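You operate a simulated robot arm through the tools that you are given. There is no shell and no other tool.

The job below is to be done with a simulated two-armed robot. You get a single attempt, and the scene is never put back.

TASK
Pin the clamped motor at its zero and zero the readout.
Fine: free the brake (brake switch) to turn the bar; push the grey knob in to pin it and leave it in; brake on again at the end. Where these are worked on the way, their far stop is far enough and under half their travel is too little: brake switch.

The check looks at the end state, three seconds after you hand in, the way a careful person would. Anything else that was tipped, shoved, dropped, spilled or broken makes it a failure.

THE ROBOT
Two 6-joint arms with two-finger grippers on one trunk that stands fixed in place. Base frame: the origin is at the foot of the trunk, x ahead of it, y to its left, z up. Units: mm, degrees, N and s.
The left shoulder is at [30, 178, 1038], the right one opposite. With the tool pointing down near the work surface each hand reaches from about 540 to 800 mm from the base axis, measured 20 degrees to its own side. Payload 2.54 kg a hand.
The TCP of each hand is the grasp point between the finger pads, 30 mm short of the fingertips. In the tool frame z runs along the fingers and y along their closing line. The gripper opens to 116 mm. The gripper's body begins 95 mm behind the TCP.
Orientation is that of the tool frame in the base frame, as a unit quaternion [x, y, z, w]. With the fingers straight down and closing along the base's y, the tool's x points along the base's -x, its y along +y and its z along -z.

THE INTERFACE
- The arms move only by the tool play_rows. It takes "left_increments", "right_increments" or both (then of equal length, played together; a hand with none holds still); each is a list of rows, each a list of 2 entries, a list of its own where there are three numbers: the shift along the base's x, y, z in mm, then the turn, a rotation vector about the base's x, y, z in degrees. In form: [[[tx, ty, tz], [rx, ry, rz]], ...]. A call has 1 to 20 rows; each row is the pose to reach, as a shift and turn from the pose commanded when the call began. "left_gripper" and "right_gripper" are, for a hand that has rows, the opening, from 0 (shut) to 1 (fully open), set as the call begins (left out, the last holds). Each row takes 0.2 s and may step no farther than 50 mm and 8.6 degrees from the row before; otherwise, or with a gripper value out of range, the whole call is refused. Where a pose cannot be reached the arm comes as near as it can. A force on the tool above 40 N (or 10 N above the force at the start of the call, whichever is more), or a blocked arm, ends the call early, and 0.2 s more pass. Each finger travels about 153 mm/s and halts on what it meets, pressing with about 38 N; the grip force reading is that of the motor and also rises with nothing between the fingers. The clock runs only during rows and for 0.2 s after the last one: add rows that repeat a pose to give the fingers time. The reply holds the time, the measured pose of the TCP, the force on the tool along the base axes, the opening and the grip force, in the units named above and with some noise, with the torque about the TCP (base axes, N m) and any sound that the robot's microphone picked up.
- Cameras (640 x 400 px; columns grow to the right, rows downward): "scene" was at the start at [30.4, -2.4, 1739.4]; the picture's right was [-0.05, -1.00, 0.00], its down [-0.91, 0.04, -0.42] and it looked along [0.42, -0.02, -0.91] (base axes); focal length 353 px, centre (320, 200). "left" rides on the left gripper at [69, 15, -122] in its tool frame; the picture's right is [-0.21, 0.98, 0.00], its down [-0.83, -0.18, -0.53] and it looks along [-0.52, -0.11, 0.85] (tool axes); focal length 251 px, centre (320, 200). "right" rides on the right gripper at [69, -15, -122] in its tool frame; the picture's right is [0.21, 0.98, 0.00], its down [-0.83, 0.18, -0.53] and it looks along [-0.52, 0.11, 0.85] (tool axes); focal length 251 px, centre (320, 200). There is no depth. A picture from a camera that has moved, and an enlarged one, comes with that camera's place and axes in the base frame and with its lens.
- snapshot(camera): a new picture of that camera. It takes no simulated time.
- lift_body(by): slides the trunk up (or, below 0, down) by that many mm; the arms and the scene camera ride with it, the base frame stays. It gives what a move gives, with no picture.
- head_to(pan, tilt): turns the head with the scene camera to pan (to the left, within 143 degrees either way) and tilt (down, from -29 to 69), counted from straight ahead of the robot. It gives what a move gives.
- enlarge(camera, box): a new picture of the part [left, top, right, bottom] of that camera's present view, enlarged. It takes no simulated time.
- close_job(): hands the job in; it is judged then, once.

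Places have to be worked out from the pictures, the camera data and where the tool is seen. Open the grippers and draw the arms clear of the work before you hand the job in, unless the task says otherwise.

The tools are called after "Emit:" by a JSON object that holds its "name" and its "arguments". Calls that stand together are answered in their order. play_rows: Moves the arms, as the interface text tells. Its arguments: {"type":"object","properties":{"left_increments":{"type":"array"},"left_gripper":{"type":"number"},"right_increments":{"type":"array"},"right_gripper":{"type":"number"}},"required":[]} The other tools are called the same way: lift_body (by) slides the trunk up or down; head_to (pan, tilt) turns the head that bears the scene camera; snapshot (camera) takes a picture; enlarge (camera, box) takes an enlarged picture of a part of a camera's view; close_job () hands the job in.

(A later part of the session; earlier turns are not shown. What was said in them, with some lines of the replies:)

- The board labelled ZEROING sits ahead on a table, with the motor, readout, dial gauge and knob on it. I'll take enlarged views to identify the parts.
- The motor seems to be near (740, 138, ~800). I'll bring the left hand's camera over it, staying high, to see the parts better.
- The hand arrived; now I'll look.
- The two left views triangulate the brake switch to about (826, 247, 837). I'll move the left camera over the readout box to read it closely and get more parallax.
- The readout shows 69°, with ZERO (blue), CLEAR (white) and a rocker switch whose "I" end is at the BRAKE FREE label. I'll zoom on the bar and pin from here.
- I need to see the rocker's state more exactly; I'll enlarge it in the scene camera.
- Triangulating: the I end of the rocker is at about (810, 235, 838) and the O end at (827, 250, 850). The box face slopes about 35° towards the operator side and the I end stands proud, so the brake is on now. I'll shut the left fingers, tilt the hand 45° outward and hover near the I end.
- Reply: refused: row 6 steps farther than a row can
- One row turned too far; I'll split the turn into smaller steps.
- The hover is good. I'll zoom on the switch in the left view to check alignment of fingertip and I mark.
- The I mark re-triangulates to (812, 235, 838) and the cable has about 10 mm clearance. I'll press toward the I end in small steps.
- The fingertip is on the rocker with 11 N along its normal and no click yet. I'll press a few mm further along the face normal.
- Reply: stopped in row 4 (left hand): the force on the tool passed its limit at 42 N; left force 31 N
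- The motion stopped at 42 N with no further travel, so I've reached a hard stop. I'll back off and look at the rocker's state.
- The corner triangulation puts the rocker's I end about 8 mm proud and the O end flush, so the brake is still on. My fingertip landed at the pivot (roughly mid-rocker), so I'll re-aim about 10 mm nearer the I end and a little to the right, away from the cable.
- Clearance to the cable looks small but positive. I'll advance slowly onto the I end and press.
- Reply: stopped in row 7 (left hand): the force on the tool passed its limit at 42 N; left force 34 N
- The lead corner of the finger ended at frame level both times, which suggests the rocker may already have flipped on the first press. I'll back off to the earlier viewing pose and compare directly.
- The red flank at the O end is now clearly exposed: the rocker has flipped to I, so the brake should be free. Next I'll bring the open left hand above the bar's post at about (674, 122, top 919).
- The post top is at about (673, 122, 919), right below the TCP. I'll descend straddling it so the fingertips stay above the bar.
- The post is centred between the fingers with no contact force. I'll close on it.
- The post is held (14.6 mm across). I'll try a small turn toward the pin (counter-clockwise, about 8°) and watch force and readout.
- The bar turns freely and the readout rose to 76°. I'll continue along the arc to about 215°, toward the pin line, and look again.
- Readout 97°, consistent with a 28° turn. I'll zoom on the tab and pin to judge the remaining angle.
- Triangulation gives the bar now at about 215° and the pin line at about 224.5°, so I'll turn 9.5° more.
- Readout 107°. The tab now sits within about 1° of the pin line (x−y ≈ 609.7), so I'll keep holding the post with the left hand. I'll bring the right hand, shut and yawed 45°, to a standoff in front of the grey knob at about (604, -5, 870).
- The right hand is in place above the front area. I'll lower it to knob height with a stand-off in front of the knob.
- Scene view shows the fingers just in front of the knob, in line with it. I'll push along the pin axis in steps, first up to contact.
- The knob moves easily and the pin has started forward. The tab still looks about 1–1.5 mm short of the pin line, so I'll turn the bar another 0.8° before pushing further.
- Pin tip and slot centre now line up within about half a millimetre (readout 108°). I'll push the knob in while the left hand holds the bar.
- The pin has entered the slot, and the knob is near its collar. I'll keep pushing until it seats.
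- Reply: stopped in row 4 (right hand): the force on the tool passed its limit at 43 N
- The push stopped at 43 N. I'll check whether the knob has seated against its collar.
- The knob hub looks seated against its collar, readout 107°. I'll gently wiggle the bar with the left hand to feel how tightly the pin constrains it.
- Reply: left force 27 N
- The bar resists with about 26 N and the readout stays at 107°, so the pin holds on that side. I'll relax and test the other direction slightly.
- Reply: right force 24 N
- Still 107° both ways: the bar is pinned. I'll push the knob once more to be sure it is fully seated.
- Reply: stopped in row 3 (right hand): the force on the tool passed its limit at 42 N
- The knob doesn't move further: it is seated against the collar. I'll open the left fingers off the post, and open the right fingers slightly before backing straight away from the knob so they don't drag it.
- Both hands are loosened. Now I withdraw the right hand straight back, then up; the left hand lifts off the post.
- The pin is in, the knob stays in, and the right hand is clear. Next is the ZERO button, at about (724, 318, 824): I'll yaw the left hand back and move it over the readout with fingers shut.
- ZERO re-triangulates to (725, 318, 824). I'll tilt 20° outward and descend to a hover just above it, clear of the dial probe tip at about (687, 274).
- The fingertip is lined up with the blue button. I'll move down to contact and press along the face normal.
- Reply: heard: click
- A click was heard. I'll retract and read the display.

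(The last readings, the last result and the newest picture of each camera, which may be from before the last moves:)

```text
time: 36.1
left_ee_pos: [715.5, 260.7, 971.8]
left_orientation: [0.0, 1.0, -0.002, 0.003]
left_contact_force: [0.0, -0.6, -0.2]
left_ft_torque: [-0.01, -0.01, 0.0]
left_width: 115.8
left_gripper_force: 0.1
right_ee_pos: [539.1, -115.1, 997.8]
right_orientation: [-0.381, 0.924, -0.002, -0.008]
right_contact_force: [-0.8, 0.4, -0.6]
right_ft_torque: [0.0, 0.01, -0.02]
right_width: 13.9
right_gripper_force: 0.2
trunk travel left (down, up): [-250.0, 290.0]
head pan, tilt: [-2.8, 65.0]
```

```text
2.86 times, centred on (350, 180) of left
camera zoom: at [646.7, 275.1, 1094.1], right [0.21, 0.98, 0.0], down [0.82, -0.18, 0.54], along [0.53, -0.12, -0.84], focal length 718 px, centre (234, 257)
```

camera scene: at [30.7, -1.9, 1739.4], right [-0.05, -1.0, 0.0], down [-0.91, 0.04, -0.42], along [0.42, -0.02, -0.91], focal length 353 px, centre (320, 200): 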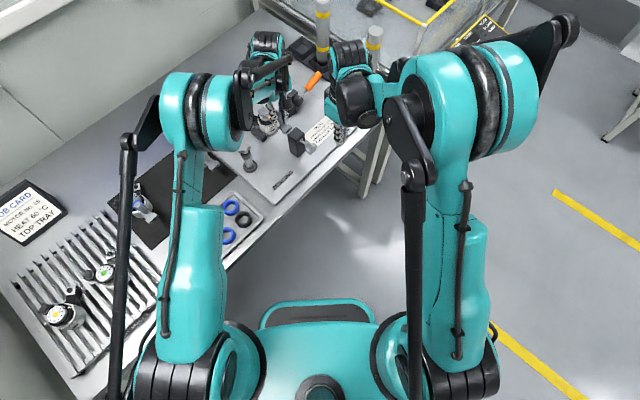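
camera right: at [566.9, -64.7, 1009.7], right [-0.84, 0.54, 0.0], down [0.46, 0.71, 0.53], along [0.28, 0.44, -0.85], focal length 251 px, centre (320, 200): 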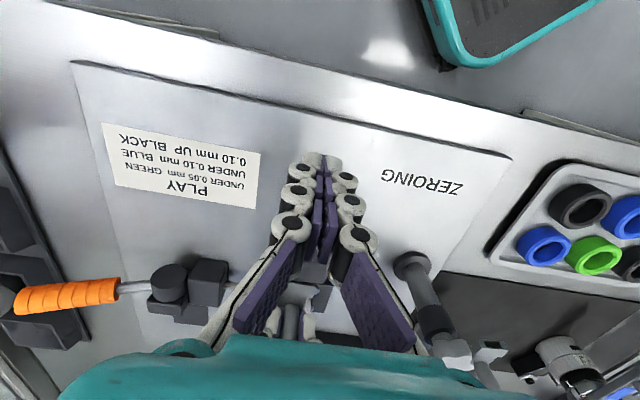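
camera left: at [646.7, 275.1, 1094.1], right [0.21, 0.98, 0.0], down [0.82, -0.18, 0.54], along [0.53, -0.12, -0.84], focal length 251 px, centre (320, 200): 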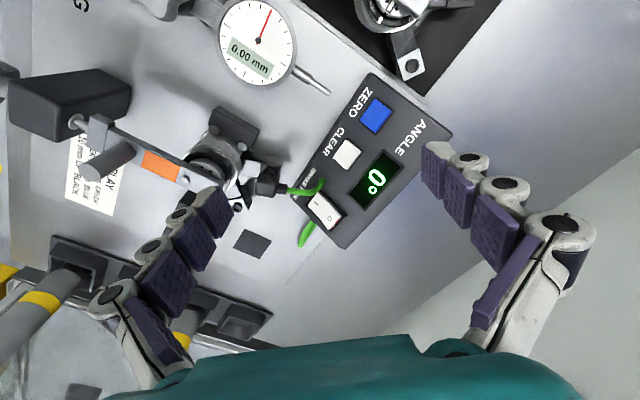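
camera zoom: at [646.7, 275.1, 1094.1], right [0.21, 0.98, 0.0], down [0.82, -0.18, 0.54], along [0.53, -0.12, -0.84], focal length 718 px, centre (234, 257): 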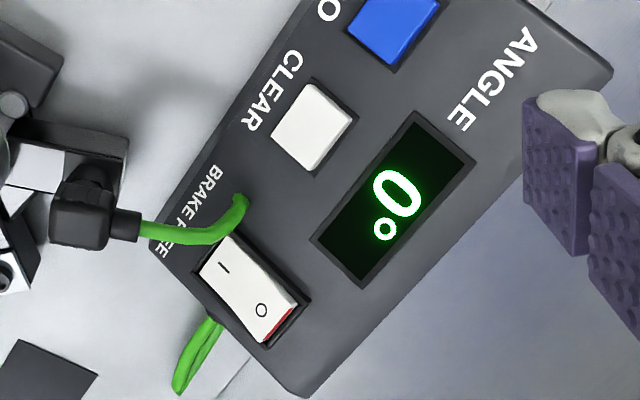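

The readout shows 0°, and the bar is still pinned. Now brake on: I'll tilt the shut left hand 45° and hover over the raised O end, at about (827, 252, 857).

Emit:
{"name": "play_rows", "arguments": {"left_increments": [[[0, 0, 0], [5, -5, 0]], [[5, -3, 0], [10, -10, 0]], [[15, -10, -5], [15, -15, 0]], [[30, -20, -15], [20, -20, 0]], [[50, -30, -28], [25, -25, 0]], [[70, -35, -40], [29, -29, 0]], [[84, -37, -55], [31.8, -31.8, 0]], [[84, -37, -55], [31.8, -31.8, 0]], [[84, -37, -55], [31.8, -31.8, 0]]], "left_gripper": 0}}

Emit:
{"name": "enlarge", "arguments": {"camera": "left", "box": [250, 80, 390, 210]}}

```text
time: 38.1
left_ee_pos: [798.3, 222.9, 917.6]
left_orientation: [0.002, 0.923, 0.271, 0.274]
left_contact_force: [-0.1, 1.0, 0.7]
left_ft_torque: [0.01, 0.02, -0.02]
left_width: 0.0
left_gripper_force: 28.2
right_ee_pos: [538.7, -116.3, 997.2]
right_orientation: [-0.382, 0.924, -0.001, -0.009]
right_contact_force: [0.1, 0.2, 0.7]
right_ft_torque: [0.01, -0.04, -0.02]
right_width: 13.9
right_gripper_force: 0.0
trunk travel left (down, up): [-250.0, 290.0]
head pan, tilt: [-2.8, 65.0]
```

```text
3.08 times, centred on (320, 145) of left
camera zoom: at [677.4, 184.8, 975.9], right [0.04, 0.8, 0.6], down [0.46, -0.55, 0.7], along [0.89, 0.24, -0.39], focal length 774 px, centre (320, 369)
```

zoom: 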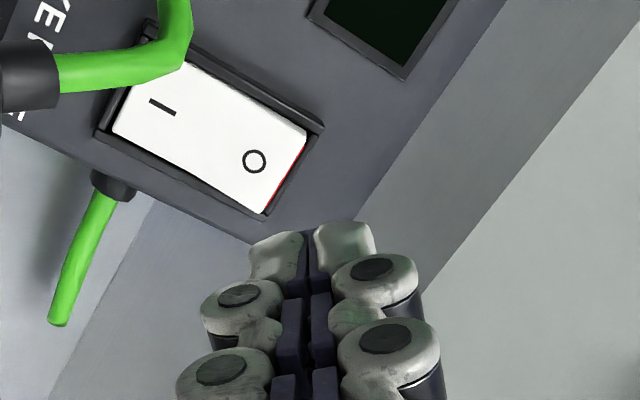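

The O mark is at about (820, 247, 856), as expected for the raised end. I'll move in along the face normal and press the O end to its stop.

Emit:
{"name": "play_rows", "arguments": {"left_increments": [[[10, 10, -15], [0, 0, 0]], [[15, 15, -23], [0, 0, 0]], [[17.4, 17, -27.1], [0, 0, 0]], [[18.2, 17.8, -28.7], [0, 0, 0]], [[19, 18.6, -30.4], [0, 0, 0]], [[19.8, 19.4, -32], [0, 0, 0]], [[20.6, 20.2, -33.6], [0, 0, 0]], [[21.5, 21.1, -35.3], [0, 0, 0]], [[22.3, 21.9, -37], [0, 0, 0]], [[23.1, 22.7, -38.6], [0, 0, 0]]]}}

Emit:
{"name": "enlarge", "arguments": {"camera": "left", "box": [250, 80, 390, 210]}}

```text
time: 40.4
left_ee_pos: [821.2, 243.9, 881.7]
left_orientation: [0.003, 0.923, 0.27, 0.275]
left_contact_force: [-6.2, -5.5, 14.9]
left_ft_torque: [-0.03, 0.08, 0.04]
left_width: 0.0
left_gripper_force: 28.7
right_ee_pos: [536.8, -116.7, 997.8]
right_orientation: [-0.382, 0.924, -0.001, -0.006]
right_contact_force: [-0.3, 0.0, 0.5]
right_ft_torque: [0.0, -0.01, -0.03]
right_width: 14.1
right_gripper_force: 0.1
trunk travel left (down, up): [-250.0, 290.0]
head pan, tilt: [-2.8, 65.0]
```

```text
3.08 times, centred on (320, 145) of left
camera zoom: at [699.3, 206.5, 940.0], right [0.04, 0.8, 0.6], down [0.46, -0.55, 0.7], along [0.89, 0.24, -0.39], focal length 774 px, centre (320, 369)
```

zoom: 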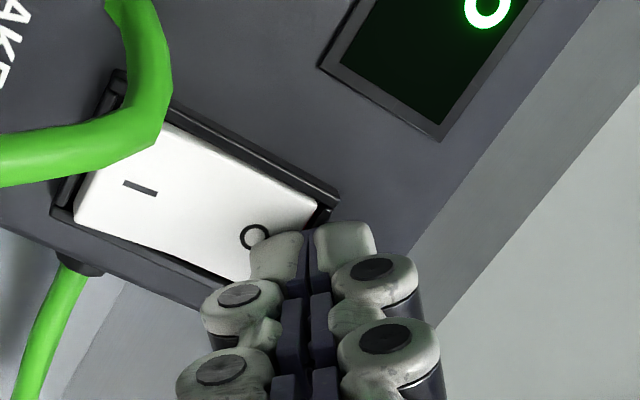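

Force is 17 N at the expected depth. I'll press a bit more to be sure it reaches the stop, then retract and look.

Emit:
{"name": "play_rows", "arguments": {"left_increments": [[[0.6, 0.6, -1.2], [0, 0, 0]], [[1.2, 1.2, -2.4], [0, 0, 0]], [[1.6, 1.6, -3.2], [0, 0, 0]], [[1.6, 1.6, -3.2], [0, 0, 0]]]}}

```text
time: 41.3
left_ee_pos: [820.2, 244.6, 880.9]
left_orientation: [0.003, 0.922, 0.271, 0.277]
left_contact_force: [-14.2, -10.6, 22.5]
left_ft_torque: [-0.07, 0.3, 0.08]
left_width: 0.0
left_gripper_force: 29.0
right_ee_pos: [534.9, -117.1, 1000.4]
right_orientation: [-0.382, 0.924, -0.001, -0.005]
right_contact_force: [0.4, 0.0, 0.6]
right_ft_torque: [0.0, 0.0, -0.04]
right_width: 14.1
right_gripper_force: 0.2
trunk travel left (down, up): [-250.0, 290.0]
head pan, tilt: [-2.8, 65.0]
stopped in row 4 (left hand): the force on the tool passed its limit at 40 N (the readings are from after the stop); the commanded pose is now the measured one
```

The rocker is at its stop (40 N, no further travel). I'll back away and return to the viewing pose.

Emit:
{"name": "play_rows", "arguments": {"left_increments": [[[-8, -8, 14], [0, 0, 0]], [[-22, -20, 38], [-2, 2, 0]], [[-40, -15, 65], [-7, 7, 0]], [[-60, 0, 85], [-12, 12, 0]], [[-80, 10, 92], [-17, 17, 0]], [[-95, 15, 92], [-22, 22, 0]], [[-104, 16, 92], [-27, 27, 0]], [[-104, 16, 92], [-31.8, 31.8, 0]], [[-104, 16, 92], [-31.8, 31.8, 0]]], "left_gripper": 1}}

Emit:
{"name": "snapshot", "arguments": {"camera": "left"}}

Emit:
{"name": "enlarge", "arguments": {"camera": "left", "box": [270, 110, 430, 250]}}

Emit:
{"name": "enlarge", "arguments": {"camera": "left", "box": [290, 170, 370, 240]}}

```text
time: 43.3
left_ee_pos: [719.8, 263.2, 970.0]
left_orientation: [0.001, 1.0, -0.001, 0.005]
left_contact_force: [-0.4, -0.6, 0.5]
left_ft_torque: [-0.02, 0.0, 0.0]
left_width: 116.0
left_gripper_force: 0.1
right_ee_pos: [537.3, -116.3, 997.2]
right_orientation: [-0.381, 0.924, -0.001, -0.007]
right_contact_force: [-0.7, -0.9, 0.3]
right_ft_torque: [-0.02, 0.01, -0.02]
right_width: 13.8
right_gripper_force: 0.1
trunk travel left (down, up): [-250.0, 290.0]
head pan, tilt: [-2.8, 65.0]
```

```text
taken
camera left: at [650.8, 277.1, 1091.0], right [0.22, 0.98, 0.0], down [0.82, -0.18, 0.54], along [0.53, -0.12, -0.84], focal length 251 px, centre (320, 200)
```

left: 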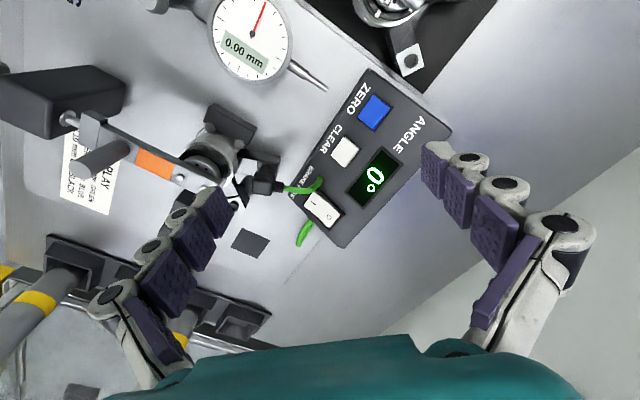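

```text
2.86 times, centred on (350, 180) of left
camera zoom: at [650.8, 277.1, 1091.0], right [0.22, 0.98, 0.0], down [0.82, -0.18, 0.54], along [0.53, -0.12, -0.84], focal length 718 px, centre (234, 257)
```

zoom: 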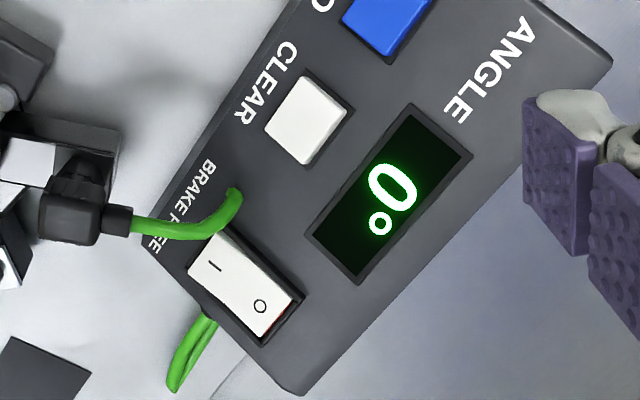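

```text
5.71 times, centred on (330, 205) of left
camera zoom: at [650.8, 277.1, 1091.0], right [0.22, 0.98, 0.0], down [0.82, -0.18, 0.54], along [0.53, -0.12, -0.84], focal length 1437 px, centre (263, 171)
```

zoom: 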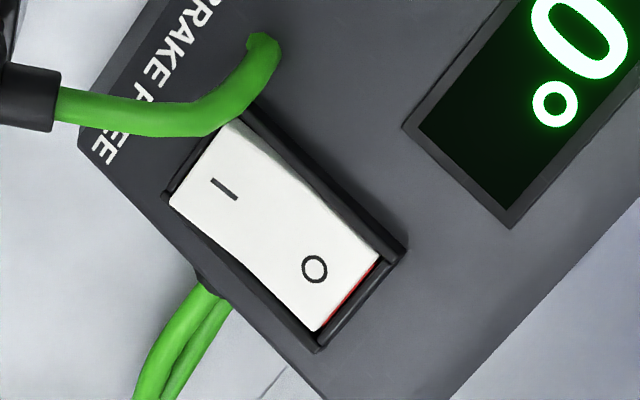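

The rocker is back to its original O position (thin red sliver) and the readout still shows 0°. I'll open both grippers and draw both arms clear.

Emit:
{"name": "play_rows", "arguments": {"left_increments": [[[-10, 0, 35], [0, 0, 0]], [[-45, -5, 65], [0, 0, 0]], [[-85, -10, 85], [0, 0, 0]], [[-125, -15, 100], [0, 0, 0]], [[-165, -20, 115], [0, 0, 0]], [[-205, -25, 130], [0, 0, 0]], [[-245, -30, 140], [0, 0, 0]], [[-280, -35, 142], [0, 0, 0]]], "left_gripper": 1, "right_increments": [[[0, 0, 30], [0, 0, -6]], [[-5, -10, 60], [0, 0, -12]], [[-12, -22, 90], [0, 0, -18]], [[-20, -35, 115], [0, 0, -24]], [[-28, -45, 130], [0, 0, -30]], [[-35, -52, 140], [0, 0, -36]], [[-42, -60, 145], [0, 0, -42]], [[-42, -60, 145], [0, 0, -45]]], "right_gripper": 1}}

Emit:
{"name": "snapshot", "arguments": {"camera": "scene"}}

Emit:
{"name": "enlarge", "arguments": {"camera": "scene", "box": [190, 60, 370, 180]}}

Emit:
{"name": "snapshot", "arguments": {"camera": "left"}}

Emit:
{"name": "enlarge", "arguments": {"camera": "left", "box": [200, 110, 440, 320]}}

```text
time: 45.1
left_ee_pos: [438.7, 226.9, 1110.6]
left_orientation: [0.001, 1.0, -0.001, 0.005]
left_contact_force: [0.0, 1.1, -0.2]
left_ft_torque: [0.0, -0.02, 0.02]
left_width: 115.9
left_gripper_force: 0.1
right_ee_pos: [495.5, -175.1, 1142.2]
right_orientation: [0.001, 1.0, 0.002, -0.007]
right_contact_force: [0.6, 0.3, -0.3]
right_ft_torque: [0.04, -0.01, 0.01]
right_width: 116.0
right_gripper_force: 0.0
trunk travel left (down, up): [-250.0, 290.0]
head pan, tilt: [-2.8, 65.0]
```

```text
taken
camera scene: at [28.7, -2.3, 1739.4], right [-0.05, -1.0, 0.0], down [-0.91, 0.04, -0.42], along [0.42, -0.02, -0.91], focal length 353 px, centre (320, 200)
```

scene: 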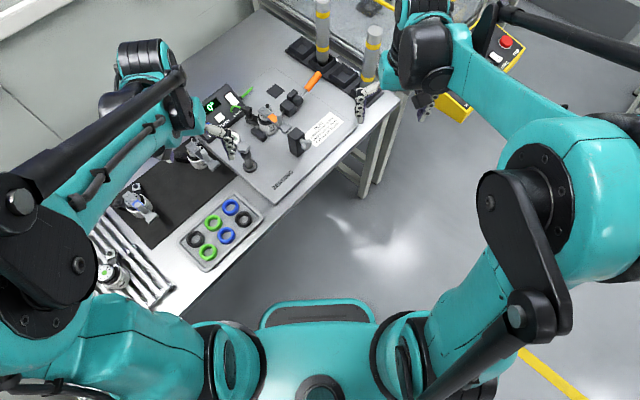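

```text
3.33 times, centred on (280, 120) of scene
camera zoom: at [28.7, -2.3, 1739.4], right [-0.05, -1.0, 0.0], down [-0.91, 0.04, -0.42], along [0.42, -0.02, -0.91], focal length 1177 px, centre (453, 467)
```

zoom: 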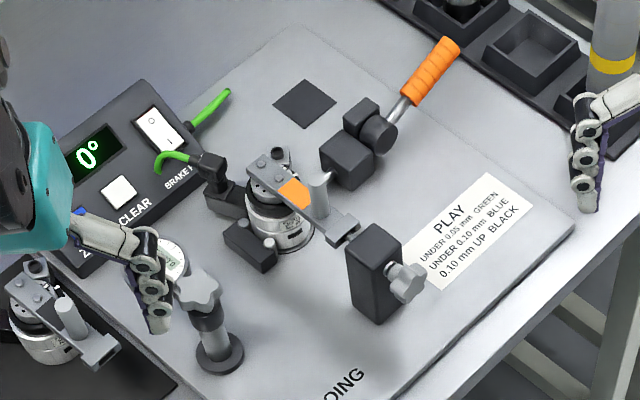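

```text
taken
camera left: at [369.8, 242.1, 1233.1], right [0.22, 0.98, 0.0], down [0.82, -0.18, 0.54], along [0.53, -0.12, -0.84], focal length 251 px, centre (320, 200)
```

left: 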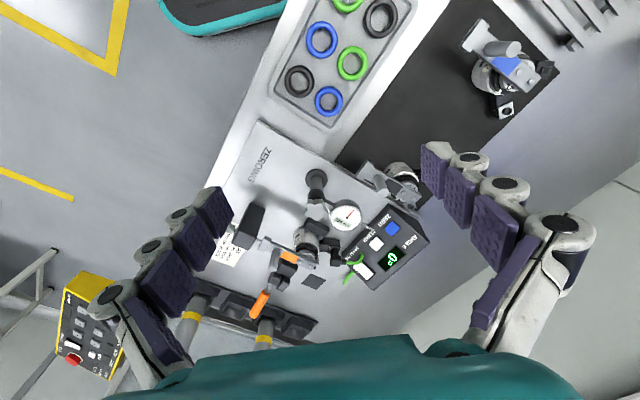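

```text
1.90 times, centred on (320, 215) of left
camera zoom: at [369.8, 242.1, 1233.1], right [0.22, 0.98, 0.0], down [0.82, -0.18, 0.54], along [0.53, -0.12, -0.84], focal length 479 px, centre (320, 171)
```

zoom: 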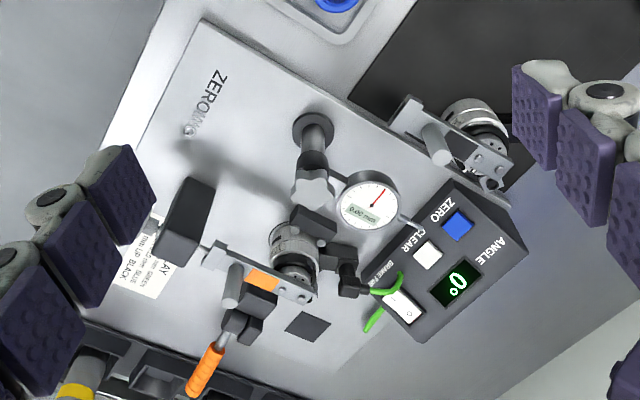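

The bar is pinned with the knob in, the readout shows 0°, the brake rocker is back on O, nothing else looks disturbed, and both arms are clear with grippers open. I'm handing the job in.

Emit:
{"name": "close_job", "arguments": {}}

```text
The job is handed in.
```

The clamped motor is pinned at its zero, the readout shows 0° and the brake is back on. I've handed the job in, but I haven't seen the check's verdict.

- **Brake free:** I pressed the switch to I. The bar then turned easily, with the readout rising from 69° to 107°.
- **Pinning:** I pushed the grey knob in until it stopped against its collar and left it in. Nudging the bar both ways left the readout at 107°, so the pin holds it.
- **Zeroing:** I pressed ZERO, heard a click, and the readout went to 0°.
- **Brake on:** I pressed the switch back to O as far as it would go. It looks the same as it did at the start, and the readout stayed at 0°. I judged this by how the switch looks and didn't test it by trying to turn the bar.

In the last pictures nothing else looked moved or knocked over. Both grippers are open and the arms are clear of the work.
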